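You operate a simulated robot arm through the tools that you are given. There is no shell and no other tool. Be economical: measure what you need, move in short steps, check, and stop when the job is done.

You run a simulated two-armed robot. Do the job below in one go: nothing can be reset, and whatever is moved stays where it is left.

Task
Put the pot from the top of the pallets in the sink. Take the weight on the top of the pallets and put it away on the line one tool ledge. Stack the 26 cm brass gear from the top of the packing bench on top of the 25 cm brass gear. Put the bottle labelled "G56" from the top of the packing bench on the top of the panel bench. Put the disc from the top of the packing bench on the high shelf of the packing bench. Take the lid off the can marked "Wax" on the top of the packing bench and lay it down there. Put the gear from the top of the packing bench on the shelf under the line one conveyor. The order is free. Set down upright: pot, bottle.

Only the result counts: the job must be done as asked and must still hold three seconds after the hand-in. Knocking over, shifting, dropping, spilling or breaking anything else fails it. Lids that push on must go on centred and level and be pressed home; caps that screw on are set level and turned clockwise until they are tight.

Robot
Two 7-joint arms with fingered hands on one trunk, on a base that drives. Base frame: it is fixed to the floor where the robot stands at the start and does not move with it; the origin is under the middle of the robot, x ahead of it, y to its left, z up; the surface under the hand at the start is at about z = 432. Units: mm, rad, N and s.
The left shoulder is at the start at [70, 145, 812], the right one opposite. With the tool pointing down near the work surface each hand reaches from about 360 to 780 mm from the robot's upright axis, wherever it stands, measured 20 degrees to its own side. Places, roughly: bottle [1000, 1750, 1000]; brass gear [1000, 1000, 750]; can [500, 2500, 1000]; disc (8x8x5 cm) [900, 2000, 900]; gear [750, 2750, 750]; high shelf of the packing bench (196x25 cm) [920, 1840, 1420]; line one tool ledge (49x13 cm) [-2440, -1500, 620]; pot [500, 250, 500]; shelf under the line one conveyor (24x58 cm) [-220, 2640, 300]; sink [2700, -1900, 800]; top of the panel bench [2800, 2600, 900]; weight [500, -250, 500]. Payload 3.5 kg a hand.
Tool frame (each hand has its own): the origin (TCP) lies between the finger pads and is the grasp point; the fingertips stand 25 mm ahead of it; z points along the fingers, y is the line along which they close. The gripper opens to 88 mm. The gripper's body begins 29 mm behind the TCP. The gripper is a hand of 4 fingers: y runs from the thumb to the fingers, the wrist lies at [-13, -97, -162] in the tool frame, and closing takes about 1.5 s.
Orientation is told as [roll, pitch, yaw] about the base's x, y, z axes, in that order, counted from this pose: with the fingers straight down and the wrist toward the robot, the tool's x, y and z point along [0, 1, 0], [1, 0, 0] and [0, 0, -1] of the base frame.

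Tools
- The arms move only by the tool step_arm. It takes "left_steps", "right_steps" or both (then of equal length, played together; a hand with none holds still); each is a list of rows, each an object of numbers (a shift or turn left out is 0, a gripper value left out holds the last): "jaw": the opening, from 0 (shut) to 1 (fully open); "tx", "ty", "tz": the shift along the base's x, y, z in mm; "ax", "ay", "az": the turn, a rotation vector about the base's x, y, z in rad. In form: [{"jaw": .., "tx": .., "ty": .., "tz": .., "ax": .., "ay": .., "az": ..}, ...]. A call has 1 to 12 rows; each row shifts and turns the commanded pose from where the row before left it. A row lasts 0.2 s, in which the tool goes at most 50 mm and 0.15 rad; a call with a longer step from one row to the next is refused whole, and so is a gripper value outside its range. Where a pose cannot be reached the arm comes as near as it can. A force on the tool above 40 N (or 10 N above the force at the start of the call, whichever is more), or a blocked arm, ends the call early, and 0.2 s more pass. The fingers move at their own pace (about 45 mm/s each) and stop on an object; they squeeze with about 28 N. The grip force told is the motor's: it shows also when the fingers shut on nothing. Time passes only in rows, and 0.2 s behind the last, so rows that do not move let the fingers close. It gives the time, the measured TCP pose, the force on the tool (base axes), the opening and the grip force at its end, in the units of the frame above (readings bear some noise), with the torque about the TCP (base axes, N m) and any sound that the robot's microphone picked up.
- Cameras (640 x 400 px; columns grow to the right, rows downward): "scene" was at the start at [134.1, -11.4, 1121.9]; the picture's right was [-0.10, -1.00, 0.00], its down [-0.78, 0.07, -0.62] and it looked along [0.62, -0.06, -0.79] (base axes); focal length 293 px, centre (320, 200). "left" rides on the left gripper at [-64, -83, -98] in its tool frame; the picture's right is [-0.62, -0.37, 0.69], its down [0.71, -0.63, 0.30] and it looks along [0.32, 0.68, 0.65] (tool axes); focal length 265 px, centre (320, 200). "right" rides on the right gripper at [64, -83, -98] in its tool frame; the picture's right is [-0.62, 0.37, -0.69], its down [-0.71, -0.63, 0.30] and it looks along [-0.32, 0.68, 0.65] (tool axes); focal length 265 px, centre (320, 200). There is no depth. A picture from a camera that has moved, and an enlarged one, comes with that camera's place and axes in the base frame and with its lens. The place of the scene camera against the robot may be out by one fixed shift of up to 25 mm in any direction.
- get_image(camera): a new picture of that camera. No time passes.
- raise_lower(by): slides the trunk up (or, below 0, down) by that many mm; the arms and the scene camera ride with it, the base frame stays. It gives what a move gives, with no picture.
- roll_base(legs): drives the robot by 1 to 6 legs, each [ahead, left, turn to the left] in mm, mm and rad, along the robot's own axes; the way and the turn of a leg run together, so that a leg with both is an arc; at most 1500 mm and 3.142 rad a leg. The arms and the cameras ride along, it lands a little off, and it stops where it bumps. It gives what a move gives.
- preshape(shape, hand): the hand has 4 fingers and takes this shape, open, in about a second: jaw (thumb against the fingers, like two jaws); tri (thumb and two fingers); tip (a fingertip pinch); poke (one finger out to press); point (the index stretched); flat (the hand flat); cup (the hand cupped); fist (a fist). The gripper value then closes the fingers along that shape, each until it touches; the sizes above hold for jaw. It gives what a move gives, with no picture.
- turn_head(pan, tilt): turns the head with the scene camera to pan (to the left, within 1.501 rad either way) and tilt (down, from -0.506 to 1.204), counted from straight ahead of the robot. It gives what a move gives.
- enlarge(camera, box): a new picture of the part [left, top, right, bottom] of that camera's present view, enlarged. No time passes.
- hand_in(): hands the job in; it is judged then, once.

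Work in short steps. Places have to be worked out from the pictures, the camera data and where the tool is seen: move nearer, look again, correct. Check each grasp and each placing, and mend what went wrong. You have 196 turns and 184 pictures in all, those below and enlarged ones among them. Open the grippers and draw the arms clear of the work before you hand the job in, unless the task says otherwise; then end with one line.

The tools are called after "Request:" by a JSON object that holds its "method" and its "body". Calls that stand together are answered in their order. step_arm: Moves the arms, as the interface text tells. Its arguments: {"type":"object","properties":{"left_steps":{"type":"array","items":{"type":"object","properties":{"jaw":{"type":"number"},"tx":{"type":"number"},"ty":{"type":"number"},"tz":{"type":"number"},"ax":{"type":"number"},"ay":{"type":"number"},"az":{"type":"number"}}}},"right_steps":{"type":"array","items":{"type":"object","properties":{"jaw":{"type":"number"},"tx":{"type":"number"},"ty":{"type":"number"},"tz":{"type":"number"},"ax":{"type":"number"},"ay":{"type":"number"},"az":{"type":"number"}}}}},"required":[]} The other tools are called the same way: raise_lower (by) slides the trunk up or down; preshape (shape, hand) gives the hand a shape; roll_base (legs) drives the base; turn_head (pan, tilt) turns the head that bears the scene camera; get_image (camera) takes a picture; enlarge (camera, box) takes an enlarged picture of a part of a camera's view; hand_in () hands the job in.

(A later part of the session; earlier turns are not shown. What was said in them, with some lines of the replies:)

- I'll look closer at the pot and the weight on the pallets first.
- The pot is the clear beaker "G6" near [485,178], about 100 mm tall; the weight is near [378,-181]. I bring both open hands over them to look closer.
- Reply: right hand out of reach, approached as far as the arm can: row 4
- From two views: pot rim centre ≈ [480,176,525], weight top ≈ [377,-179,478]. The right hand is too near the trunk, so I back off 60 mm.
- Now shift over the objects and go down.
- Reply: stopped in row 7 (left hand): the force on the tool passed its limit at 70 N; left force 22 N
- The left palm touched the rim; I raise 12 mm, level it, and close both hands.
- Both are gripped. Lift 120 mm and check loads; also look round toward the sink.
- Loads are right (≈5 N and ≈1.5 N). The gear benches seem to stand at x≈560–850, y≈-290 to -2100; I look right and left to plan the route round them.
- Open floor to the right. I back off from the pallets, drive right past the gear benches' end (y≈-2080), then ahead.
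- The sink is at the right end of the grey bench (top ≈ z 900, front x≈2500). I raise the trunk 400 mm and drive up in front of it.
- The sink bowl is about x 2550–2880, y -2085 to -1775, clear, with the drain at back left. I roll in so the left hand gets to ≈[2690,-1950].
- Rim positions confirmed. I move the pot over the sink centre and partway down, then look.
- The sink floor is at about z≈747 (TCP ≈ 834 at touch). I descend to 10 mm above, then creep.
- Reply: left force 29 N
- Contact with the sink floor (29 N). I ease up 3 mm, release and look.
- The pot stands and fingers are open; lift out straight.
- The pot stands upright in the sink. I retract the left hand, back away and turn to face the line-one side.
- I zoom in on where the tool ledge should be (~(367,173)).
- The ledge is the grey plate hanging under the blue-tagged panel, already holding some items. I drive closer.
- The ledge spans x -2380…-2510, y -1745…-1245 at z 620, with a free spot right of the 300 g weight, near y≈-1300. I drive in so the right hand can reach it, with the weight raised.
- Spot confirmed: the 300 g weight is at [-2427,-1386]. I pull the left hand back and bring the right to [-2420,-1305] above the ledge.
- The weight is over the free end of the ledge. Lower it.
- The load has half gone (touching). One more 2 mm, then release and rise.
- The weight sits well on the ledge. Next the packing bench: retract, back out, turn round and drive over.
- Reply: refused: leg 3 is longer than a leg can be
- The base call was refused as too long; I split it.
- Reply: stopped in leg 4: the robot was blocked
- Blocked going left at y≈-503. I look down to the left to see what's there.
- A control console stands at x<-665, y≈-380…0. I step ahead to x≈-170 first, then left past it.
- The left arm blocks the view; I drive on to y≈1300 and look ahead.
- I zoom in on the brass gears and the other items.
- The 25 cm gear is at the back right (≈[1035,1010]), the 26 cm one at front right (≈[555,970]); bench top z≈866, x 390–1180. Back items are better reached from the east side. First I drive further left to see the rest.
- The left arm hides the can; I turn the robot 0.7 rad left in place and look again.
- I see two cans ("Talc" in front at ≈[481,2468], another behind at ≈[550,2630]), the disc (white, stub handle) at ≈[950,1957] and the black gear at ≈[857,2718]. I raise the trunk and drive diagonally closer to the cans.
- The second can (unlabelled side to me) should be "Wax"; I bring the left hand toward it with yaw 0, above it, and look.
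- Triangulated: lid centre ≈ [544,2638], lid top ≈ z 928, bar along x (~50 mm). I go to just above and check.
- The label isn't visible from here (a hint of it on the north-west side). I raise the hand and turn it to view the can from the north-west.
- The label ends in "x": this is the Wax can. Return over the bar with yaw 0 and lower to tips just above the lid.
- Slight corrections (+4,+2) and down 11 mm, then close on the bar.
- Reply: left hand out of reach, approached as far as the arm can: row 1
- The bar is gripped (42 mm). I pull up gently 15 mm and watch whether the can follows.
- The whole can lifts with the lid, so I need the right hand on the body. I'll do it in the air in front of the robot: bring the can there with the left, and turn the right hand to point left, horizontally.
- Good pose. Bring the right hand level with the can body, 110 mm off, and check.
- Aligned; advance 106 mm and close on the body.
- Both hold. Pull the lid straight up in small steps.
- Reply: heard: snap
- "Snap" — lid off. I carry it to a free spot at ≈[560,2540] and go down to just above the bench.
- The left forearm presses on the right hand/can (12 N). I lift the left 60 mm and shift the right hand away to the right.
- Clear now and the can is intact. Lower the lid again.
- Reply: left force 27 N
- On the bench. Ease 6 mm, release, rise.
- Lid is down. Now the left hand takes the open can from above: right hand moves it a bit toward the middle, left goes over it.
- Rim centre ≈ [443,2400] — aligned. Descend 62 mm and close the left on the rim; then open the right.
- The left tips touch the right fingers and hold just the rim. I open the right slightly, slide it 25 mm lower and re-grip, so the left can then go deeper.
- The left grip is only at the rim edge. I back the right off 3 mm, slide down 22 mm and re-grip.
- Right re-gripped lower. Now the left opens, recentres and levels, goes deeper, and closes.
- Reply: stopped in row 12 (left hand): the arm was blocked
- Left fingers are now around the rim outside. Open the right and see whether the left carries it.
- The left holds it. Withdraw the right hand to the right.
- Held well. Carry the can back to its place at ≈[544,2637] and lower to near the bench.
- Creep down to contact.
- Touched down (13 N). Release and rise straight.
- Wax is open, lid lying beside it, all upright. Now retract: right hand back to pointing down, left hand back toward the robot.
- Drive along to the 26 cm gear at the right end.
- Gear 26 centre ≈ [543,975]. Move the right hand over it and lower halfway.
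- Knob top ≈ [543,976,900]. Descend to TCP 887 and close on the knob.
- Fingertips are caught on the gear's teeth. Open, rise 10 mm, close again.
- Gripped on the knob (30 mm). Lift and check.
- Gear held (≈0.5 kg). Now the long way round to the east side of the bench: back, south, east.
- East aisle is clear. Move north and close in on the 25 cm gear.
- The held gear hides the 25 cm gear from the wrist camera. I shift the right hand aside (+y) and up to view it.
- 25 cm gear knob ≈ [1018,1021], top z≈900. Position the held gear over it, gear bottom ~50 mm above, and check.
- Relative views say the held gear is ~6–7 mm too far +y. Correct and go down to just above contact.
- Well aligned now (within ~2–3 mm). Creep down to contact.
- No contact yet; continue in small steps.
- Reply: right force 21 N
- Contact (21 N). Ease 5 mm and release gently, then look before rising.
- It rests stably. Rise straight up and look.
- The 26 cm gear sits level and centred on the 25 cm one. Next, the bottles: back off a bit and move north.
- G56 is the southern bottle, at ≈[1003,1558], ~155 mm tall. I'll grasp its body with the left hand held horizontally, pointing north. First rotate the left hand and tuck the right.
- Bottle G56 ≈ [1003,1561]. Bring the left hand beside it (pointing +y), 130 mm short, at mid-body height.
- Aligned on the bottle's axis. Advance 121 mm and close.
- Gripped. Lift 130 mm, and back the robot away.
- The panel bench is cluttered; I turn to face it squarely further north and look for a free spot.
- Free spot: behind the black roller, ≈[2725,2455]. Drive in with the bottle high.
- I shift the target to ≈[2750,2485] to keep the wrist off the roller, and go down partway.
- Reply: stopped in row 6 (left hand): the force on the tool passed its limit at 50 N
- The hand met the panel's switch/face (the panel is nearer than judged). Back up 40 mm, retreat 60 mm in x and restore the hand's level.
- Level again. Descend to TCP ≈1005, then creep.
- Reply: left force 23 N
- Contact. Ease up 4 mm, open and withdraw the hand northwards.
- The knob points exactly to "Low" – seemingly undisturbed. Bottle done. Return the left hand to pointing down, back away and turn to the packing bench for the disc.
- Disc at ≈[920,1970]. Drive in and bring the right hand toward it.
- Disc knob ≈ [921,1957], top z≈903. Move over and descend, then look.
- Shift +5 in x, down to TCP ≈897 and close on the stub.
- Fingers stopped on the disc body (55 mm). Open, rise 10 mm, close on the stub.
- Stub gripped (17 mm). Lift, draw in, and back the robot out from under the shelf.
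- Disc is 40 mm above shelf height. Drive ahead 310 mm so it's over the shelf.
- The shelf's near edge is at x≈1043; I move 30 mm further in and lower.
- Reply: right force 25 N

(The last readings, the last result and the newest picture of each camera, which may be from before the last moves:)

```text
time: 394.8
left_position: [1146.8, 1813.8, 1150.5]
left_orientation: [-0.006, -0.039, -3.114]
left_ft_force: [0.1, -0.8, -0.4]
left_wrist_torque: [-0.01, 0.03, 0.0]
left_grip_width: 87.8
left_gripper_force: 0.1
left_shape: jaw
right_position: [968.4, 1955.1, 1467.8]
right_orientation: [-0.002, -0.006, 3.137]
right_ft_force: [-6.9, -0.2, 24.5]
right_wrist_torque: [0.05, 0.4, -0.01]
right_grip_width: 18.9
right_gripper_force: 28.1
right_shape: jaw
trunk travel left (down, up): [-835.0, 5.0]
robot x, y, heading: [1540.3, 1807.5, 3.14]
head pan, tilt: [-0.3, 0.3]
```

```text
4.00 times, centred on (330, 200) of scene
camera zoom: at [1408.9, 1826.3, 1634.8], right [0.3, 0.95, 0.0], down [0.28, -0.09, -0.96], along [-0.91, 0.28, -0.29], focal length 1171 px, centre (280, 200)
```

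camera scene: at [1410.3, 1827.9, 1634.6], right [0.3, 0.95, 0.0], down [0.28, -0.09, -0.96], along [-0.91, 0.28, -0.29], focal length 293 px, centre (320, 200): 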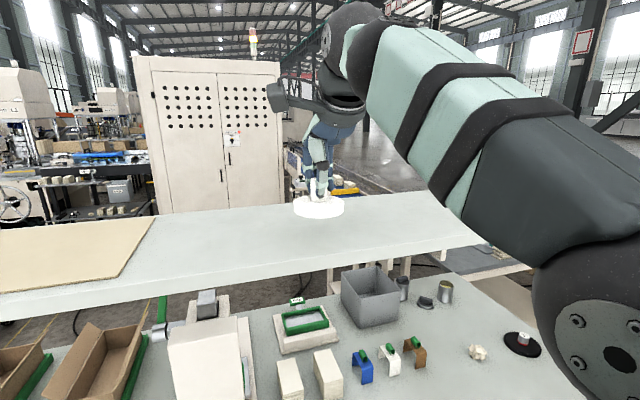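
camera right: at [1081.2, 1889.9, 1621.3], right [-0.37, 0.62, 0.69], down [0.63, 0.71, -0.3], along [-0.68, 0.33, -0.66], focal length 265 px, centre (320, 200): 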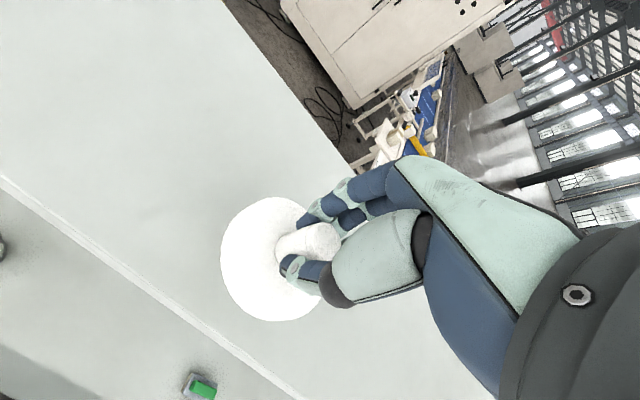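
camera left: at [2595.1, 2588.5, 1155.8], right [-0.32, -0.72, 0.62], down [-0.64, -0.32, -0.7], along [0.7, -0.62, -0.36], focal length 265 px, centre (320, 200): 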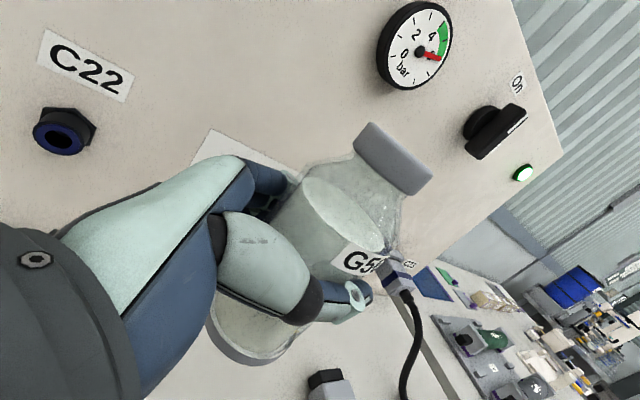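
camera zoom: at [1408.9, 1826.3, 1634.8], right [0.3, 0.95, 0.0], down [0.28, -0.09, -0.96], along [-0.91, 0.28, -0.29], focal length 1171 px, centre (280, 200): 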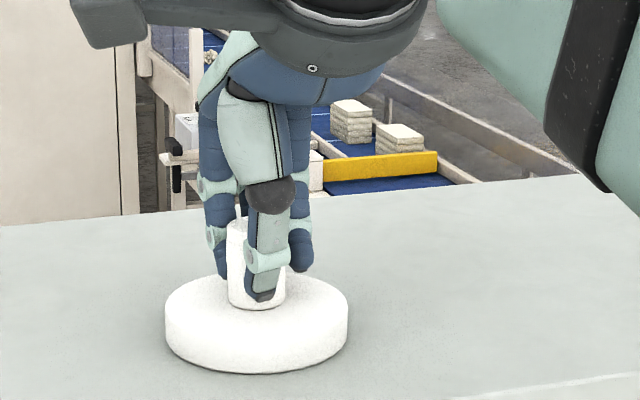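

On the shelf. Ease 4 mm, release, rise clear, and back off.

Request:
{"method": "step_arm", "body": {"right_steps": [{"tz": 4}, {}, {"jaw": 0.6}, {}, {}, {}, {"tz": 15}, {"tz": 35}, {"tz": 20}, {}]}}

Request:
{"method": "roll_base", "body": {"legs": [[-320, 0, 0]]}}

Request:
{"method": "get_image", "body": {"camera": "scene"}}

```text
time: 397.0
left_position: [1144.4, 1815.2, 1149.8]
left_orientation: [-0.003, -0.036, -3.114]
left_ft_force: [-0.7, -0.3, 0.2]
left_wrist_torque: [0.01, -0.02, 0.0]
left_grip_width: 87.5
left_gripper_force: 0.1
left_shape: jaw
right_position: [965.2, 1953.2, 1534.8]
right_orientation: [-0.001, 0.008, 3.136]
right_ft_force: [0.3, 0.6, 0.1]
right_wrist_torque: [-0.01, 0.0, -0.03]
right_grip_width: 52.5
right_gripper_force: 0.1
right_shape: jaw
trunk travel left (down, up): [-835.0, 5.0]
robot x, y, heading: [1537.6, 1803.5, 3.143]
head pan, tilt: [-0.3, 0.3]
```

```text
time: 399.2
left_position: [1466.2, 1813.7, 1149.2]
left_orientation: [-0.005, -0.034, -3.112]
left_ft_force: [0.0, -0.5, 0.7]
left_wrist_torque: [0.02, -0.02, 0.03]
left_grip_width: 87.8
left_gripper_force: 0.1
left_shape: jaw
right_position: [1285.3, 1953.1, 1533.5]
right_orientation: [-0.001, 0.006, 3.137]
right_ft_force: [-0.1, 0.4, -0.6]
right_wrist_torque: [-0.01, -0.01, 0.0]
right_grip_width: 52.4
right_gripper_force: 0.0
right_shape: jaw
trunk travel left (down, up): [-835.0, 5.0]
robot x, y, heading: [1863.9, 1805.2, 3.136]
head pan, tilt: [-0.3, 0.3]
```

```text
40 pictures are left
camera scene: at [1727.1, 1827.2, 1634.0], right [0.3, 0.95, 0.0], down [0.28, -0.09, -0.95], along [-0.91, 0.28, -0.3], focal length 293 px, centre (320, 200)
```

scene: 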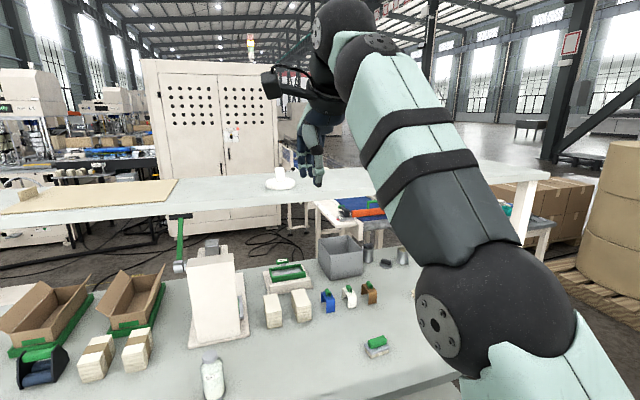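

Disc sits on the high shelf. Now the black gear: lower the right hand and drive north, then in.

Request:
{"method": "step_arm", "body": {"right_steps": [{"jaw": 1, "tz": -49}, {"tz": -49}, {"tz": -49}, {"tz": -49}, {"tz": -49}, {"tz": -49}, {"tz": -49}, {"tz": -40}, {}]}}

Request:
{"method": "roll_base", "body": {"legs": [[0, -690, 0], [320, 0, 0]]}}

Request:
{"method": "get_image", "body": {"camera": "right"}}

```text
time: 401.2
left_position: [1466.8, 1814.0, 1149.2]
left_orientation: [-0.004, -0.036, -3.114]
left_ft_force: [0.3, 0.6, -0.1]
left_wrist_torque: [-0.04, -0.01, -0.03]
left_grip_width: 88.0
left_gripper_force: 0.0
left_shape: jaw
right_position: [1292.1, 1954.7, 1150.4]
right_orientation: [-0.001, 0.004, 3.138]
right_ft_force: [-0.5, -0.4, 0.2]
right_wrist_torque: [-0.02, 0.01, 0.01]
right_grip_width: 87.7
right_gripper_force: 0.1
right_shape: jaw
trunk travel left (down, up): [-835.0, 5.0]
robot x, y, heading: [1861.1, 1806.9, 3.135]
head pan, tilt: [-0.3, 0.3]
```

```text
time: 406.8
left_position: [1150.7, 2510.2, 1150.7]
left_orientation: [-0.002, -0.041, -3.116]
left_ft_force: [-0.3, -0.7, 0.1]
left_wrist_torque: [-0.03, -0.01, 0.0]
left_grip_width: 87.7
left_gripper_force: 0.1
left_shape: jaw
right_position: [976.0, 2652.3, 1153.0]
right_orientation: [-0.003, 0.005, 3.136]
right_ft_force: [0.0, 0.3, 0.3]
right_wrist_torque: [-0.04, 0.02, 0.0]
right_grip_width: 87.4
right_gripper_force: 0.1
right_shape: jaw
trunk travel left (down, up): [-835.0, 5.0]
robot x, y, heading: [1544.4, 2498.5, 3.136]
head pan, tilt: [-0.3, 0.3]
```

```text
39 pictures are left
camera right: at [1057.2, 2587.0, 1251.2], right [-0.37, 0.62, 0.69], down [0.64, 0.71, -0.3], along [-0.68, 0.33, -0.66], focal length 265 px, centre (320, 200)
```

right: 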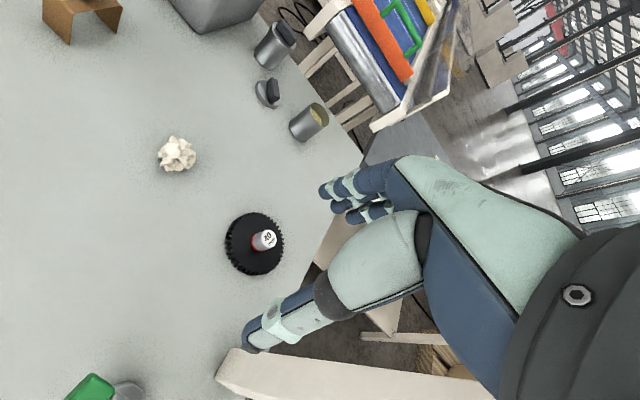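

Gear ≈ [842,2718], knob top ≈ 895. Move over it.

Request:
{"method": "step_arm", "body": {"right_steps": [{"tx": -40, "ty": 20, "tz": -10}, {"tx": -40, "ty": 20, "tz": -15}, {"tx": -40, "ty": 20, "tz": -20}, {"tx": -14, "ty": 6, "tz": -45}, {"tz": -48}, {"tz": -45}, {}]}}

Request:
{"method": "get_image", "body": {"camera": "right"}}

```text
time: 408.4
left_position: [1149.5, 2509.7, 1149.5]
left_orientation: [-0.002, -0.038, -3.115]
left_ft_force: [0.5, 0.3, 0.1]
left_wrist_torque: [-0.01, 0.0, 0.05]
left_grip_width: 87.5
left_gripper_force: 0.0
left_shape: jaw
right_position: [837.6, 2716.3, 969.2]
right_orientation: [-0.002, 0.004, 3.136]
right_ft_force: [0.5, 0.7, -0.2]
right_wrist_torque: [0.0, -0.01, 0.02]
right_grip_width: 87.8
right_gripper_force: 0.1
right_shape: jaw
trunk travel left (down, up): [-835.0, 5.0]
robot x, y, heading: [1538.6, 2499.6, 3.144]
head pan, tilt: [-0.3, 0.3]
```

```text
38 pictures are left
camera right: at [920.2, 2652.1, 1068.4], right [-0.37, 0.62, 0.69], down [0.64, 0.71, -0.3], along [-0.68, 0.33, -0.66], focal length 265 px, centre (320, 200)
```

right: 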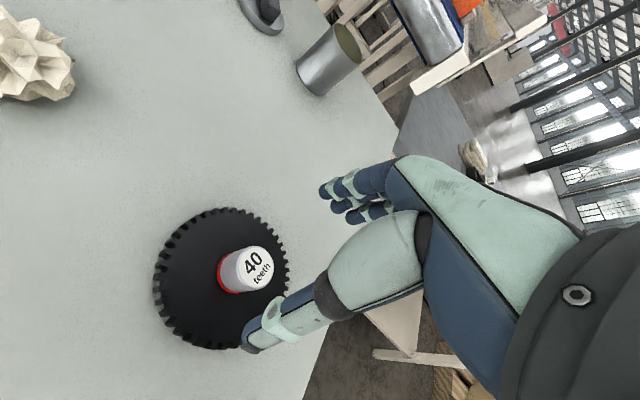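

"40 teeth" gear, knob ≈ [841,2719]. Descend to TCP ≈900 and close.

Request:
{"method": "step_arm", "body": {"right_steps": [{"jaw": 0.8, "tx": 3, "ty": 3}, {"tz": -30}, {"tz": -25}, {"tz": -14}, {}, {"jaw": 0}, {}, {}, {}, {}, {}, {}]}}

Request:
{"method": "get_image", "body": {"camera": "right"}}

```text
time: 410.9
left_position: [1148.3, 2511.1, 1150.3]
left_orientation: [-0.004, -0.037, -3.116]
left_ft_force: [0.4, -0.2, -1.2]
left_wrist_torque: [0.0, 0.0, -0.03]
left_grip_width: 87.5
left_gripper_force: 0.0
left_shape: jaw
right_position: [841.7, 2718.9, 900.9]
right_orientation: [-0.002, 0.006, 3.137]
right_ft_force: [0.0, 0.4, 0.3]
right_wrist_torque: [0.01, 0.05, -0.01]
right_grip_width: 22.2
right_gripper_force: 27.7
right_shape: jaw
trunk travel left (down, up): [-835.0, 5.0]
robot x, y, heading: [1540.5, 2500.8, 3.141]
head pan, tilt: [-0.3, 0.3]
```

```text
37 pictures are left
camera right: at [923.0, 2654.9, 999.4], right [-0.37, 0.62, 0.69], down [0.64, 0.71, -0.3], along [-0.68, 0.33, -0.66], focal length 265 px, centre (320, 200)
```

right: 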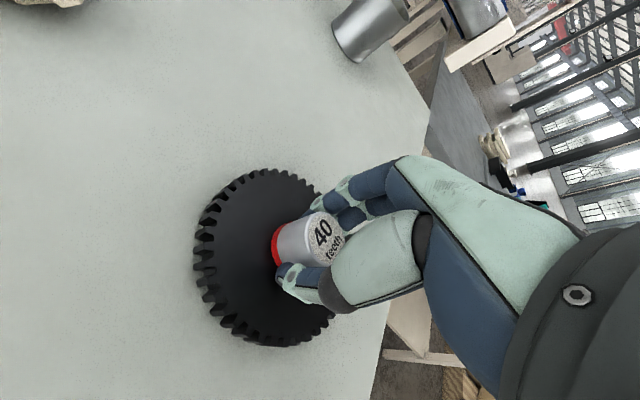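

Gripped. Lift 230 mm and back out.

Request:
{"method": "step_arm", "body": {"right_steps": [{"tz": 10}, {"tz": 40}, {"tz": 45}, {"tz": 45}, {"tz": 45}, {"tz": 45}, {"tx": 30, "ty": -30}, {"tx": 30, "ty": -30}, {}]}}

Request:
{"method": "roll_base", "body": {"legs": [[-350, 0, 0]]}}

Request:
{"method": "get_image", "body": {"camera": "right"}}

```text
time: 412.9
left_position: [1148.7, 2511.6, 1150.5]
left_orientation: [-0.005, -0.038, -3.115]
left_ft_force: [-0.8, -0.3, 0.2]
left_wrist_torque: [-0.02, 0.0, 0.0]
left_grip_width: 87.5
left_gripper_force: 0.0
left_shape: jaw
right_position: [903.5, 2659.2, 1128.2]
right_orientation: [0.0, 0.005, 3.134]
right_ft_force: [-0.6, -0.2, -2.2]
right_wrist_torque: [-0.02, 0.01, 0.03]
right_grip_width: 22.0
right_gripper_force: 28.2
right_shape: jaw
trunk travel left (down, up): [-835.0, 5.0]
robot x, y, heading: [1540.6, 2499.8, 3.137]
head pan, tilt: [-0.3, 0.3]
```

```text
time: 415.2
left_position: [1503.4, 2509.4, 1149.0]
left_orientation: [-0.002, -0.037, -3.12]
left_ft_force: [-0.2, -0.2, 0.1]
left_wrist_torque: [0.01, 0.0, -0.01]
left_grip_width: 87.6
left_gripper_force: 0.0
left_shape: jaw
right_position: [1259.4, 2660.4, 1128.5]
right_orientation: [-0.001, 0.007, 3.129]
right_ft_force: [0.0, 0.5, -1.6]
right_wrist_torque: [0.03, 0.02, -0.02]
right_grip_width: 21.8
right_gripper_force: 27.6
right_shape: jaw
trunk travel left (down, up): [-835.0, 5.0]
robot x, y, heading: [1897.3, 2499.0, 3.131]
head pan, tilt: [-0.3, 0.3]
```

```text
36 pictures are left
camera right: at [1340.9, 2595.5, 1226.9], right [-0.37, 0.62, 0.69], down [0.64, 0.71, -0.3], along [-0.68, 0.33, -0.66], focal length 265 px, centre (320, 200)
```

right: 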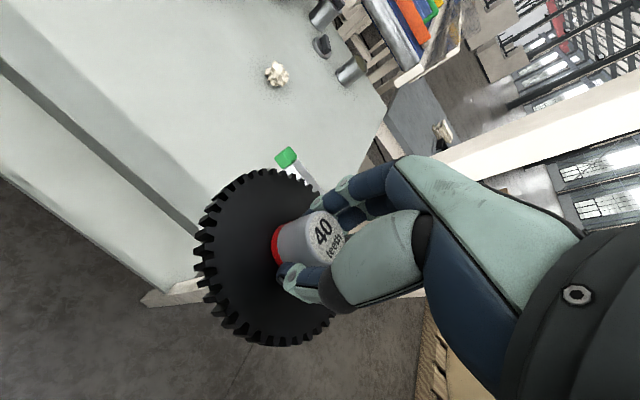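

Gear held (≈0.2 kg). Now the long way round to the west side for the conveyor shelf.

Request:
{"method": "roll_base", "body": {"legs": [[0, 1400, 0], [0, 1400, 0], [0, 1400, 0], [0, 1250, 0.01], [1500, 0, 0], [520, 0, 0]]}}

```text
time: 450.7
left_position: [-601.4, -2835.0, 1150.9]
left_orientation: [-0.003, -0.039, -3.127]
left_ft_force: [0.4, 0.3, -0.2]
left_wrist_torque: [0.01, 0.01, 0.0]
left_grip_width: 87.4
left_gripper_force: 0.0
left_shape: jaw
right_position: [-842.4, -2683.5, 1128.8]
right_orientation: [-0.001, 0.003, 3.123]
right_ft_force: [-0.5, 0.2, -2.2]
right_wrist_torque: [-0.01, -0.01, -0.04]
right_grip_width: 21.3
right_gripper_force: 28.4
right_shape: jaw
trunk travel left (down, up): [-835.0, 5.0]
robot x, y, heading: [-210.3, -2853.9, 3.128]
head pan, tilt: [-0.3, 0.3]
```

Request:
{"method": "roll_base", "body": {"legs": [[0, 0, -1.557], [0, -80, 0], [1500, 0, 0], [1500, 0, 0], [1250, 0, 0]]}}

Request:
{"method": "turn_head", "body": {"pan": 0.0, "tilt": 0.55}}

Request:
{"method": "get_image", "body": {"camera": "scene"}}

```text
time: 475.2
left_position: [-36.6, 1716.4, 1149.8]
left_orientation: [-0.002, -0.039, 1.565]
left_ft_force: [-0.4, -0.3, -0.7]
left_wrist_torque: [0.0, 0.01, 0.01]
left_grip_width: 87.7
left_gripper_force: 0.1
left_shape: jaw
right_position: [120.1, 1956.2, 1129.5]
right_orientation: [-0.001, 0.005, 1.534]
right_ft_force: [-0.9, 0.1, -2.2]
right_wrist_torque: [0.02, 0.01, -0.01]
right_grip_width: 21.3
right_gripper_force: 28.4
right_shape: jaw
trunk travel left (down, up): [-835.0, 5.0]
robot x, y, heading: [-57.5, 1322.3, 1.531]
head pan, tilt: [-0.3, 0.3]
```

```text
time: 476.0
left_position: [-37.7, 1716.8, 1149.6]
left_orientation: [-0.004, -0.036, 1.569]
left_ft_force: [0.1, -0.4, 0.0]
left_wrist_torque: [0.01, 0.03, 0.0]
left_grip_width: 87.7
left_gripper_force: 0.0
left_shape: jaw
right_position: [118.0, 1955.5, 1128.6]
right_orientation: [-0.002, 0.005, 1.533]
right_ft_force: [0.5, 0.6, -2.1]
right_wrist_torque: [-0.02, -0.02, 0.01]
right_grip_width: 21.6
right_gripper_force: 28.0
right_shape: jaw
trunk travel left (down, up): [-835.0, 5.0]
robot x, y, heading: [-57.5, 1327.0, 1.54]
head pan, tilt: [0.0, 0.55]
```

```text
35 pictures are left
camera scene: at [-46.8, 1460.9, 1611.3], right [1.0, -0.04, 0.0], down [-0.02, -0.52, -0.85], along [0.03, 0.85, -0.52], focal length 293 px, centre (320, 200)
```

scene: 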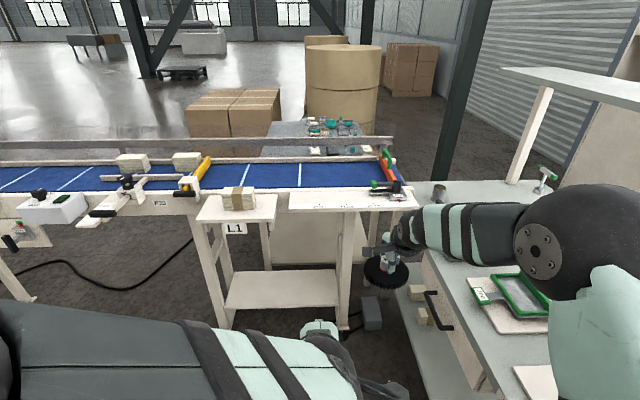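

The shelf is visible: x≈-515…85, y≈2520–2760, z≈300, open from the south. I line up in front, then lower the trunk.

Request:
{"method": "roll_base", "body": {"legs": [[0, 0, 0.031], [0, 270, 0], [400, 0, 0]]}}

Request:
{"method": "raise_lower", "body": {"by": -640}}

Request:
{"method": "turn_head", "body": {"pan": 0.0, "tilt": 0.45}}

Request:
{"method": "get_image", "body": {"camera": "scene"}}

Request:
{"method": "get_image", "body": {"camera": "right"}}

```text
time: 480.4
left_position: [-317.6, 2127.4, 1150.2]
left_orientation: [-0.005, -0.038, 1.597]
left_ft_force: [0.8, 0.4, 0.6]
left_wrist_torque: [-0.02, 0.01, 0.01]
left_grip_width: 87.8
left_gripper_force: 0.1
left_shape: jaw
right_position: [-167.9, 2372.5, 1130.3]
right_orientation: [-0.002, 0.004, 1.566]
right_ft_force: [0.0, 0.9, -1.9]
right_wrist_torque: [0.01, 0.01, -0.04]
right_grip_width: 21.6
right_gripper_force: 28.1
right_shape: jaw
trunk travel left (down, up): [-835.0, 5.0]
robot x, y, heading: [-331.3, 1733.4, 1.571]
head pan, tilt: [0.0, 0.55]
```

```text
refused: -640 is not a number from -400 to 400
```

```text
time: 481.1
left_position: [-316.6, 2130.3, 1149.9]
left_orientation: [-0.003, -0.04, 1.597]
left_ft_force: [-0.4, -0.5, -0.3]
left_wrist_torque: [-0.02, 0.02, -0.01]
left_grip_width: 87.7
left_gripper_force: 0.0
left_shape: jaw
right_position: [-168.2, 2373.2, 1128.9]
right_orientation: [-0.002, 0.004, 1.567]
right_ft_force: [0.0, -0.2, -2.3]
right_wrist_torque: [-0.04, 0.0, 0.01]
right_grip_width: 21.7
right_gripper_force: 28.4
right_shape: jaw
trunk travel left (down, up): [-835.0, 5.0]
robot x, y, heading: [-328.4, 1730.8, 1.567]
head pan, tilt: [0.0, 0.45]
```

```text
34 pictures are left
camera scene: at [-318.7, 1874.2, 1620.4], right [1.0, 0.0, 0.0], down [0.0, -0.44, -0.9], along [0.0, 0.9, -0.44], focal length 293 px, centre (320, 200)
```

scene: 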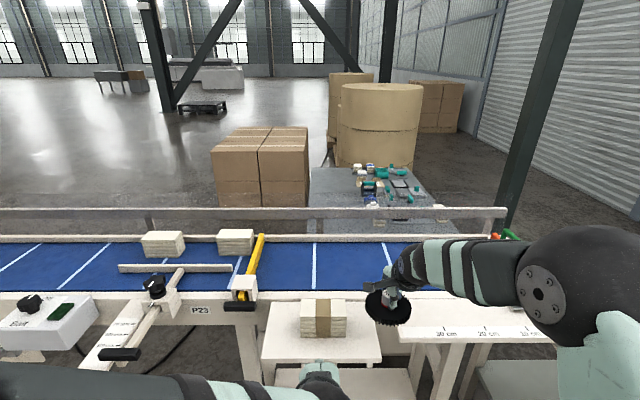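

```text
33 pictures are left
camera right: at [-234.1, 2291.1, 1228.1], right [0.62, 0.37, 0.69], down [0.71, -0.64, -0.3], along [0.33, 0.68, -0.66], focal length 265 px, centre (320, 200)
```

right: 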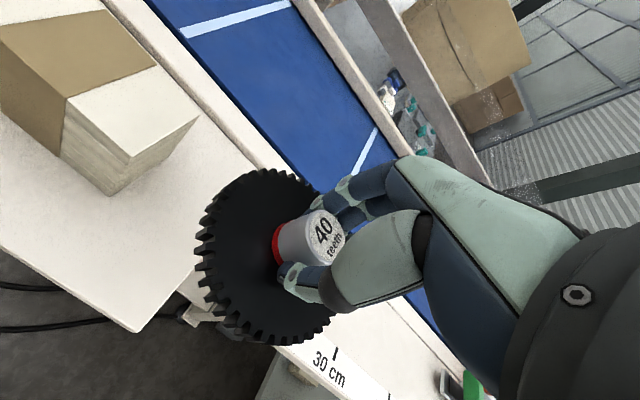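

The hand is right above the small L1 table; I back off 300 mm, shift right to x≈-210, and lower the trunk in two steps.

Request:
{"method": "roll_base", "body": {"legs": [[-300, 0, 0], [0, -120, 0]]}}

Request:
{"method": "raise_lower", "body": {"by": -400}}

Request:
{"method": "raise_lower", "body": {"by": -230}}

Request:
{"method": "turn_head", "body": {"pan": 0.0, "tilt": 0.4}}

Request:
{"method": "get_image", "body": {"camera": "scene"}}

```text
time: 483.9
left_position: [-199.5, 1834.8, 1150.0]
left_orientation: [-0.007, -0.039, 1.591]
left_ft_force: [-0.5, -0.2, -0.1]
left_wrist_torque: [0.0, 0.0, 0.01]
left_grip_width: 87.8
left_gripper_force: 0.1
left_shape: jaw
right_position: [-50.6, 2078.2, 1130.8]
right_orientation: [-0.004, 0.003, 1.561]
right_ft_force: [-0.6, 0.4, -1.8]
right_wrist_torque: [-0.02, 0.01, 0.01]
right_grip_width: 21.8
right_gripper_force: 27.9
right_shape: jaw
trunk travel left (down, up): [-835.0, 5.0]
robot x, y, heading: [-207.8, 1443.2, 1.563]
head pan, tilt: [0.0, 0.45]
```

```text
time: 487.8
left_position: [-196.5, 1835.5, 750.4]
left_orientation: [-0.003, -0.039, 1.591]
left_ft_force: [-0.4, 0.0, -0.6]
left_wrist_torque: [-0.01, 0.0, 0.01]
left_grip_width: 87.7
left_gripper_force: 0.0
left_shape: jaw
right_position: [-48.3, 2078.7, 729.9]
right_orientation: [-0.004, 0.005, 1.561]
right_ft_force: [0.6, 0.7, -2.4]
right_wrist_torque: [0.01, -0.03, -0.01]
right_grip_width: 21.6
right_gripper_force: 27.9
right_shape: jaw
trunk travel left (down, up): [-435.0, 405.0]
robot x, y, heading: [-209.6, 1444.2, 1.563]
head pan, tilt: [0.0, 0.45]
```

```text
time: 490.2
left_position: [-196.4, 1834.8, 520.8]
left_orientation: [-0.003, -0.038, 1.591]
left_ft_force: [0.1, 0.4, -0.2]
left_wrist_torque: [0.0, 0.06, -0.01]
left_grip_width: 87.7
left_gripper_force: 0.1
left_shape: jaw
right_position: [-47.5, 2078.4, 498.5]
right_orientation: [-0.002, 0.006, 1.56]
right_ft_force: [-0.2, -0.2, -2.2]
right_wrist_torque: [0.0, 0.01, 0.03]
right_grip_width: 21.8
right_gripper_force: 27.7
right_shape: jaw
trunk travel left (down, up): [-205.0, 635.0]
robot x, y, heading: [-208.6, 1443.8, 1.563]
head pan, tilt: [0.0, 0.45]
```

```text
time: 490.8
left_position: [-197.6, 1836.3, 519.6]
left_orientation: [-0.005, -0.036, 1.591]
left_ft_force: [0.0, -0.7, 0.2]
left_wrist_torque: [-0.01, -0.02, 0.01]
left_grip_width: 87.8
left_gripper_force: 0.1
left_shape: jaw
right_position: [-47.9, 2079.1, 500.1]
right_orientation: [-0.002, 0.005, 1.559]
right_ft_force: [0.4, 0.5, -1.8]
right_wrist_torque: [-0.01, 0.01, 0.03]
right_grip_width: 22.0
right_gripper_force: 28.2
right_shape: jaw
trunk travel left (down, up): [-205.0, 635.0]
robot x, y, heading: [-209.4, 1440.8, 1.558]
head pan, tilt: [0.0, 0.4]
```

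```text
32 pictures are left
camera scene: at [-199.7, 1581.6, 995.0], right [1.0, -0.01, 0.0], down [0.0, -0.39, -0.92], along [0.01, 0.92, -0.39], focal length 293 px, centre (320, 200)
```

scene: 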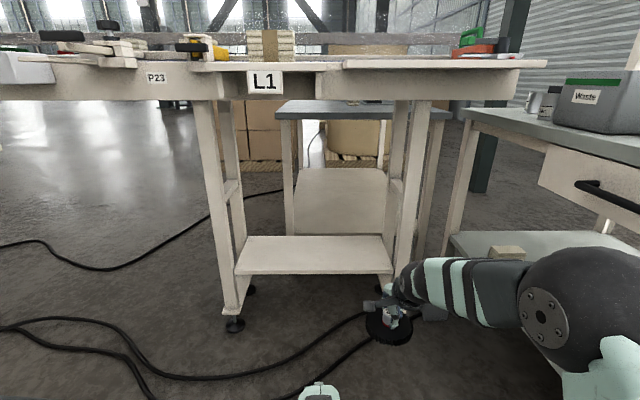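

Shelf spans x -519…84, y 2525–2770, z 300, legs at both ends. I aim for x≈-280 so the right elbow stays clear of the right leg; shift left then forward.

Request:
{"method": "roll_base", "body": {"legs": [[0, 232, 0.012], [430, 0, 0]]}}

Request:
{"method": "get_image", "body": {"camera": "scene"}}

Request:
{"method": "get_image", "body": {"camera": "right"}}

```text
time: 494.8
left_position: [-436.6, 2258.1, 519.4]
left_orientation: [-0.003, -0.036, 1.6]
left_ft_force: [1.1, 0.1, 0.5]
left_wrist_torque: [0.0, 0.01, 0.01]
left_grip_width: 87.7
left_gripper_force: 0.0
left_shape: jaw
right_position: [-288.9, 2503.0, 497.9]
right_orientation: [-0.001, 0.008, 1.567]
right_ft_force: [-0.4, -1.2, -2.1]
right_wrist_torque: [0.01, -0.01, 0.0]
right_grip_width: 21.5
right_gripper_force: 27.9
right_shape: jaw
trunk travel left (down, up): [-205.0, 635.0]
robot x, y, heading: [-448.1, 1864.5, 1.568]
head pan, tilt: [0.0, 0.4]
```

```text
31 pictures are left
camera scene: at [-437.5, 2005.0, 995.0], right [1.0, 0.0, 0.0], down [0.0, -0.39, -0.92], along [0.0, 0.92, -0.39], focal length 293 px, centre (320, 200)
```

scene: 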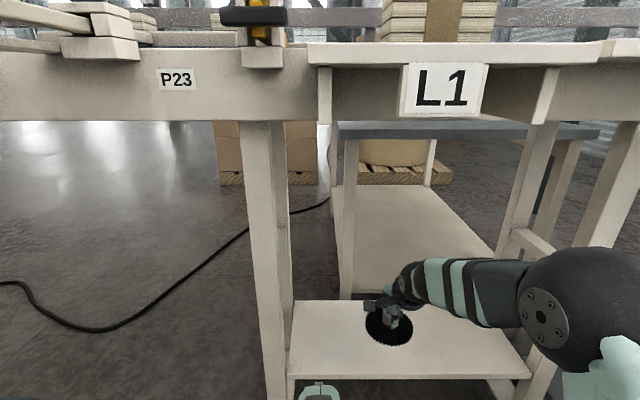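

```text
30 pictures are left
camera right: at [-354.1, 2421.0, 597.8], right [0.62, 0.37, 0.69], down [0.71, -0.63, -0.3], along [0.33, 0.68, -0.66], focal length 265 px, centre (320, 200)
```

right: 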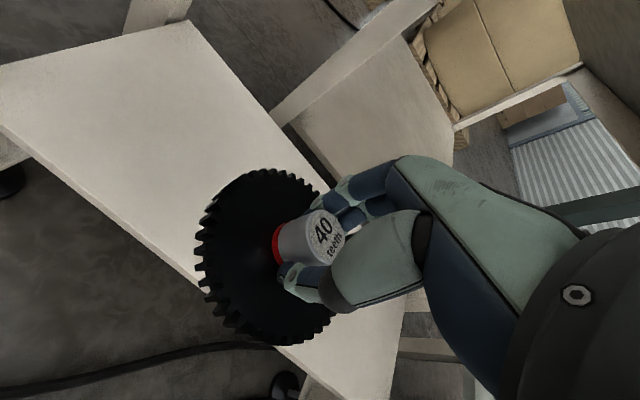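

Front edge of the shelf at y≈2513, back 2769. Drive 127 mm further so the gear is over the middle, then lower near the surface.

Request:
{"method": "roll_base", "body": {"legs": [[127, 0, 0]]}}

Request:
{"method": "step_arm", "body": {"right_steps": [{"tz": -40}, {"tz": -40}, {"tz": -35}, {}]}}

Request:
{"method": "get_image", "body": {"camera": "right"}}

Request:
{"method": "get_image", "body": {"camera": "scene"}}

```text
time: 496.0
left_position: [-436.2, 2385.4, 520.1]
left_orientation: [-0.003, -0.035, 1.601]
left_ft_force: [-0.3, -0.4, 0.2]
left_wrist_torque: [-0.01, 0.02, -0.02]
left_grip_width: 87.7
left_gripper_force: 0.0
left_shape: jaw
right_position: [-289.3, 2630.4, 499.3]
right_orientation: [-0.001, 0.007, 1.568]
right_ft_force: [-0.3, -0.1, -2.0]
right_wrist_torque: [-0.03, -0.01, -0.01]
right_grip_width: 21.2
right_gripper_force: 28.2
right_shape: jaw
trunk travel left (down, up): [-205.0, 635.0]
robot x, y, heading: [-446.0, 1993.3, 1.572]
head pan, tilt: [0.0, 0.4]
```

```text
time: 497.0
left_position: [-436.8, 2384.8, 519.9]
left_orientation: [-0.003, -0.038, 1.6]
left_ft_force: [0.1, -0.3, -0.5]
left_wrist_torque: [0.01, -0.01, -0.01]
left_grip_width: 87.8
left_gripper_force: 0.0
left_shape: jaw
right_position: [-288.9, 2628.6, 382.0]
right_orientation: [-0.003, 0.007, 1.569]
right_ft_force: [-0.8, -0.5, -2.3]
right_wrist_torque: [0.01, 0.0, -0.02]
right_grip_width: 21.6
right_gripper_force: 28.7
right_shape: jaw
trunk travel left (down, up): [-205.0, 635.0]
robot x, y, heading: [-444.8, 1995.9, 1.572]
head pan, tilt: [0.0, 0.4]
```

```text
29 pictures are left
camera right: at [-355.3, 2546.1, 481.3], right [0.62, 0.37, 0.69], down [0.71, -0.63, -0.3], along [0.33, 0.68, -0.66], focal length 265 px, centre (320, 200)
```

right: 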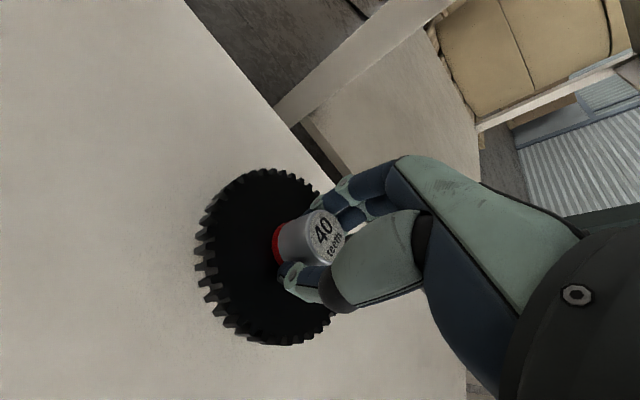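

```text
28 pictures are left
camera scene: at [-437.5, 2131.8, 995.0], right [1.0, 0.0, 0.0], down [0.0, -0.39, -0.92], along [0.0, 0.92, -0.39], focal length 293 px, centre (320, 200)
```

scene: 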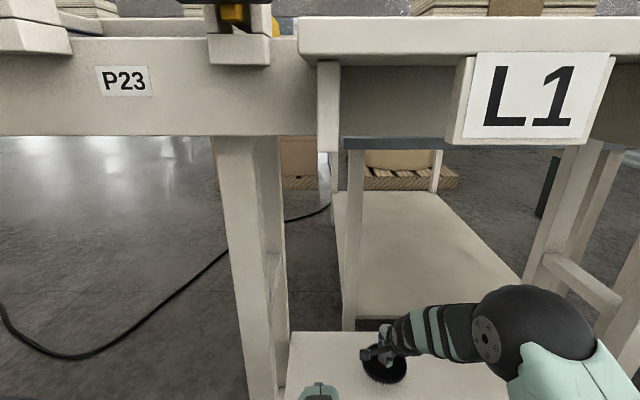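

Gear over the shelf. Creep down.

Request:
{"method": "step_arm", "body": {"right_steps": [{"tz": -10}, {"tz": -6}, {"tz": -4}, {"tz": -4}, {"tz": -3}, {}]}}

```text
time: 498.4
left_position: [-436.2, 2385.7, 520.7]
left_orientation: [-0.004, -0.039, 1.6]
left_ft_force: [-0.3, -0.4, 0.1]
left_wrist_torque: [0.01, 0.03, -0.01]
left_grip_width: 87.6
left_gripper_force: 0.1
left_shape: jaw
right_position: [-289.5, 2628.6, 357.3]
right_orientation: [-0.002, 0.005, 1.569]
right_ft_force: [-0.6, -1.2, -1.1]
right_wrist_torque: [0.02, 0.0, -0.02]
right_grip_width: 21.8
right_gripper_force: 28.2
right_shape: jaw
trunk travel left (down, up): [-205.0, 635.0]
robot x, y, heading: [-447.7, 1991.3, 1.571]
head pan, tilt: [0.0, 0.4]
```

Request:
{"method": "step_arm", "body": {"right_steps": [{"tz": -3}, {"tz": -3}, {"tz": -3}, {}]}}

```text
time: 499.4
left_position: [-437.1, 2385.6, 520.3]
left_orientation: [-0.003, -0.039, 1.6]
left_ft_force: [0.8, -0.3, 0.2]
left_wrist_torque: [0.02, 0.01, -0.02]
left_grip_width: 87.7
left_gripper_force: 0.0
left_shape: jaw
right_position: [-289.1, 2629.6, 347.0]
right_orientation: [-0.001, 0.005, 1.568]
right_ft_force: [-0.4, -0.8, -2.2]
right_wrist_torque: [-0.01, 0.0, 0.0]
right_grip_width: 21.5
right_gripper_force: 28.3
right_shape: jaw
trunk travel left (down, up): [-205.0, 635.0]
robot x, y, heading: [-446.8, 1993.4, 1.576]
head pan, tilt: [0.0, 0.4]
```

Request:
{"method": "step_arm", "body": {"right_steps": [{"tz": -3}, {"tz": -3}, {"tz": -3}, {}]}}

```text
time: 500.4
left_position: [-437.0, 2385.3, 520.7]
left_orientation: [-0.002, -0.037, 1.6]
left_ft_force: [-1.0, -0.1, 0.3]
left_wrist_torque: [-0.02, -0.03, 0.01]
left_grip_width: 88.1
left_gripper_force: 0.0
left_shape: jaw
right_position: [-290.0, 2630.0, 340.9]
right_orientation: [-0.002, 0.005, 1.568]
right_ft_force: [0.6, -0.3, 0.3]
right_wrist_torque: [0.11, 0.0, 0.02]
right_grip_width: 21.8
right_gripper_force: 27.7
right_shape: jaw
trunk travel left (down, up): [-205.0, 635.0]
robot x, y, heading: [-448.5, 1992.4, 1.573]
head pan, tilt: [0.0, 0.4]
```

Load gone – touching. Press 2 mm more, release and rise 120 mm.

Request:
{"method": "step_arm", "body": {"right_steps": [{"tz": -2}, {}, {"jaw": 0.6}, {}, {}, {}, {"tz": 10}, {"tz": 30}, {"tz": 40}, {"tz": 40}, {}]}}

Request:
{"method": "get_image", "body": {"camera": "right"}}

```text
time: 502.8
left_position: [-436.2, 2384.8, 520.0]
left_orientation: [-0.004, -0.037, 1.602]
left_ft_force: [-0.2, 0.0, -0.2]
left_wrist_torque: [-0.01, -0.03, -0.03]
left_grip_width: 87.7
left_gripper_force: 0.2
left_shape: jaw
right_position: [-285.8, 2626.7, 459.1]
right_orientation: [-0.004, 0.007, 1.569]
right_ft_force: [-0.2, -0.7, 0.1]
right_wrist_torque: [0.0, 0.0, 0.01]
right_grip_width: 52.3
right_gripper_force: 0.0
right_shape: jaw
trunk travel left (down, up): [-205.0, 635.0]
robot x, y, heading: [-446.9, 1993.3, 1.57]
head pan, tilt: [0.0, 0.4]
```

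```text
27 pictures are left
camera right: at [-351.6, 2544.4, 558.5], right [0.62, 0.37, 0.69], down [0.71, -0.63, -0.3], along [0.33, 0.68, -0.66], focal length 265 px, centre (320, 200)
```

right: 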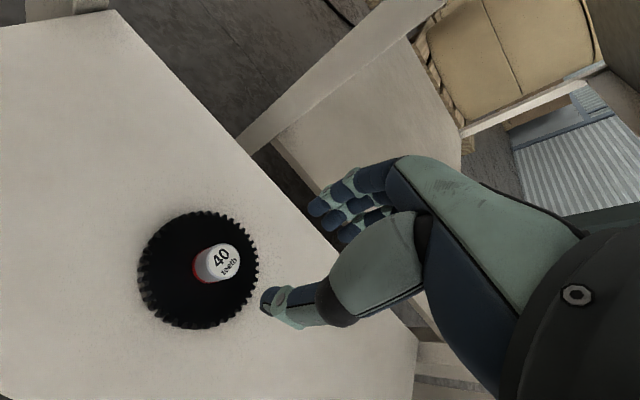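

Gear lies flat on the shelf. Back out, raise the trunk and take a final look at the packing bench.

Request:
{"method": "roll_base", "body": {"legs": [[-600, 0, 0]]}}

Request:
{"method": "raise_lower", "body": {"by": 400}}

Request:
{"method": "turn_head", "body": {"pan": -0.85, "tilt": 0.3}}

Request:
{"method": "get_image", "body": {"camera": "scene"}}

Request:
{"method": "turn_head", "body": {"pan": -1.45, "tilt": 0.3}}

Request:
{"method": "get_image", "body": {"camera": "scene"}}

```text
time: 506.2
left_position: [-438.3, 1799.3, 520.6]
left_orientation: [-0.002, -0.039, 1.605]
left_ft_force: [-0.6, -0.6, -0.5]
left_wrist_torque: [-0.03, -0.01, -0.02]
left_grip_width: 87.5
left_gripper_force: 0.0
left_shape: jaw
right_position: [-287.9, 2041.2, 458.8]
right_orientation: [-0.002, 0.005, 1.572]
right_ft_force: [0.7, -0.4, -0.4]
right_wrist_torque: [0.03, -0.01, -0.03]
right_grip_width: 52.5
right_gripper_force: 0.2
right_shape: jaw
trunk travel left (down, up): [-205.0, 635.0]
robot x, y, heading: [-443.7, 1406.1, 1.575]
head pan, tilt: [0.0, 0.4]
```

```text
time: 510.0
left_position: [-438.3, 1800.1, 919.3]
left_orientation: [-0.002, -0.038, 1.605]
left_ft_force: [0.2, -0.4, 0.0]
left_wrist_torque: [0.01, 0.0, 0.01]
left_grip_width: 87.7
left_gripper_force: 0.1
left_shape: jaw
right_position: [-288.2, 2042.5, 859.9]
right_orientation: [-0.002, 0.005, 1.573]
right_ft_force: [0.3, 0.0, -0.2]
right_wrist_torque: [-0.03, 0.01, -0.03]
right_grip_width: 52.3
right_gripper_force: 0.1
right_shape: jaw
trunk travel left (down, up): [-605.0, 235.0]
robot x, y, heading: [-444.9, 1409.3, 1.575]
head pan, tilt: [0.0, 0.4]
```

```text
time: 511.2
left_position: [-439.2, 1798.2, 921.2]
left_orientation: [-0.003, -0.039, 1.604]
left_ft_force: [-0.6, -1.0, 0.7]
left_wrist_torque: [-0.01, -0.02, -0.01]
left_grip_width: 87.8
left_gripper_force: 0.1
left_shape: jaw
right_position: [-288.9, 2041.4, 859.4]
right_orientation: [-0.002, 0.007, 1.571]
right_ft_force: [0.3, 1.1, 0.4]
right_wrist_torque: [0.01, -0.01, 0.01]
right_grip_width: 52.5
right_gripper_force: 0.0
right_shape: jaw
trunk travel left (down, up): [-605.0, 235.0]
robot x, y, heading: [-447.4, 1404.6, 1.574]
head pan, tilt: [-0.85, 0.3]
```

```text
26 pictures are left
camera scene: at [-367.3, 1514.8, 1404.3], right [0.66, -0.75, 0.0], down [-0.22, -0.2, -0.96], along [0.71, 0.63, -0.3], focal length 293 px, centre (320, 200)
```

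scene: 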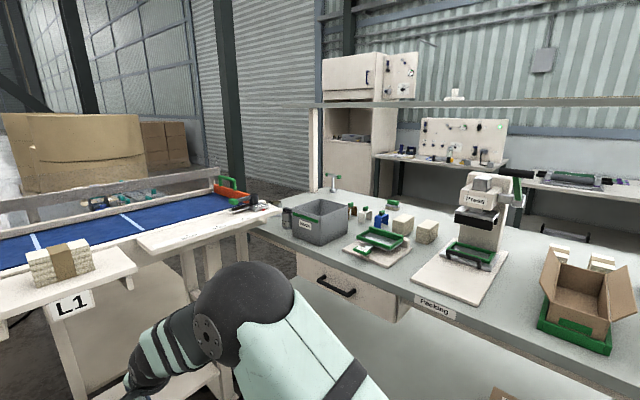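

```text
time: 512.2
left_position: [-437.6, 1800.8, 919.3]
left_orientation: [-0.004, -0.039, 1.606]
left_ft_force: [0.0, 0.8, 0.8]
left_wrist_torque: [0.0, 0.04, 0.05]
left_grip_width: 87.6
left_gripper_force: 0.1
left_shape: jaw
right_position: [-289.2, 2041.8, 860.0]
right_orientation: [-0.002, 0.005, 1.573]
right_ft_force: [0.1, -0.7, 0.8]
right_wrist_torque: [0.02, -0.02, 0.01]
right_grip_width: 52.3
right_gripper_force: 0.1
right_shape: jaw
trunk travel left (down, up): [-605.0, 235.0]
robot x, y, heading: [-447.3, 1404.6, 1.577]
head pan, tilt: [-1.45, 0.3]
```

```text
25 pictures are left
camera scene: at [-344.6, 1464.5, 1404.3], right [0.12, -0.99, 0.0], down [-0.29, -0.04, -0.96], along [0.95, 0.12, -0.3], focal length 293 px, centre (320, 200)
```

scene: 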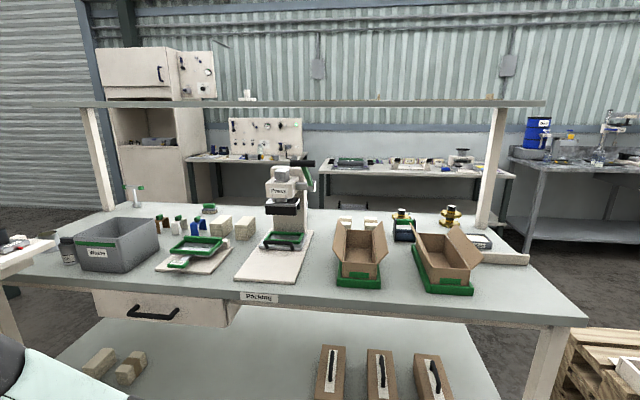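

Everything looks in order: disc on the high shelf, gears stacked, bottle visible on the panel bench, cans standing. I open the right gripper fully and hand in.

Request:
{"method": "step_arm", "body": {"right_steps": [{"jaw": 1}, {}, {}, {}]}}

Request:
{"method": "hand_in", "body": {}}

```text
time: 513.2
left_position: [-437.6, 1800.1, 919.9]
left_orientation: [-0.003, -0.04, 1.605]
left_ft_force: [-0.9, -0.2, 0.1]
left_wrist_torque: [-0.01, 0.01, -0.06]
left_grip_width: 87.7
left_gripper_force: 0.2
left_shape: jaw
right_position: [-288.8, 2042.0, 859.4]
right_orientation: [-0.001, 0.005, 1.574]
right_ft_force: [0.7, 0.6, 0.6]
right_wrist_torque: [0.0, -0.02, -0.02]
right_grip_width: 87.5
right_gripper_force: 0.1
right_shape: jaw
trunk travel left (down, up): [-605.0, 235.0]
robot x, y, heading: [-445.6, 1408.6, 1.577]
head pan, tilt: [-1.45, 0.3]
```

```text
The job is handed in.
```

All seven tasks are done and handed in; one bump on the panel bench may have touched a knob: the left hand, holding the bottle, hit the panel near the Low/Mid/High knob, which now reads "Low" (I had no clear view of it before the bump).
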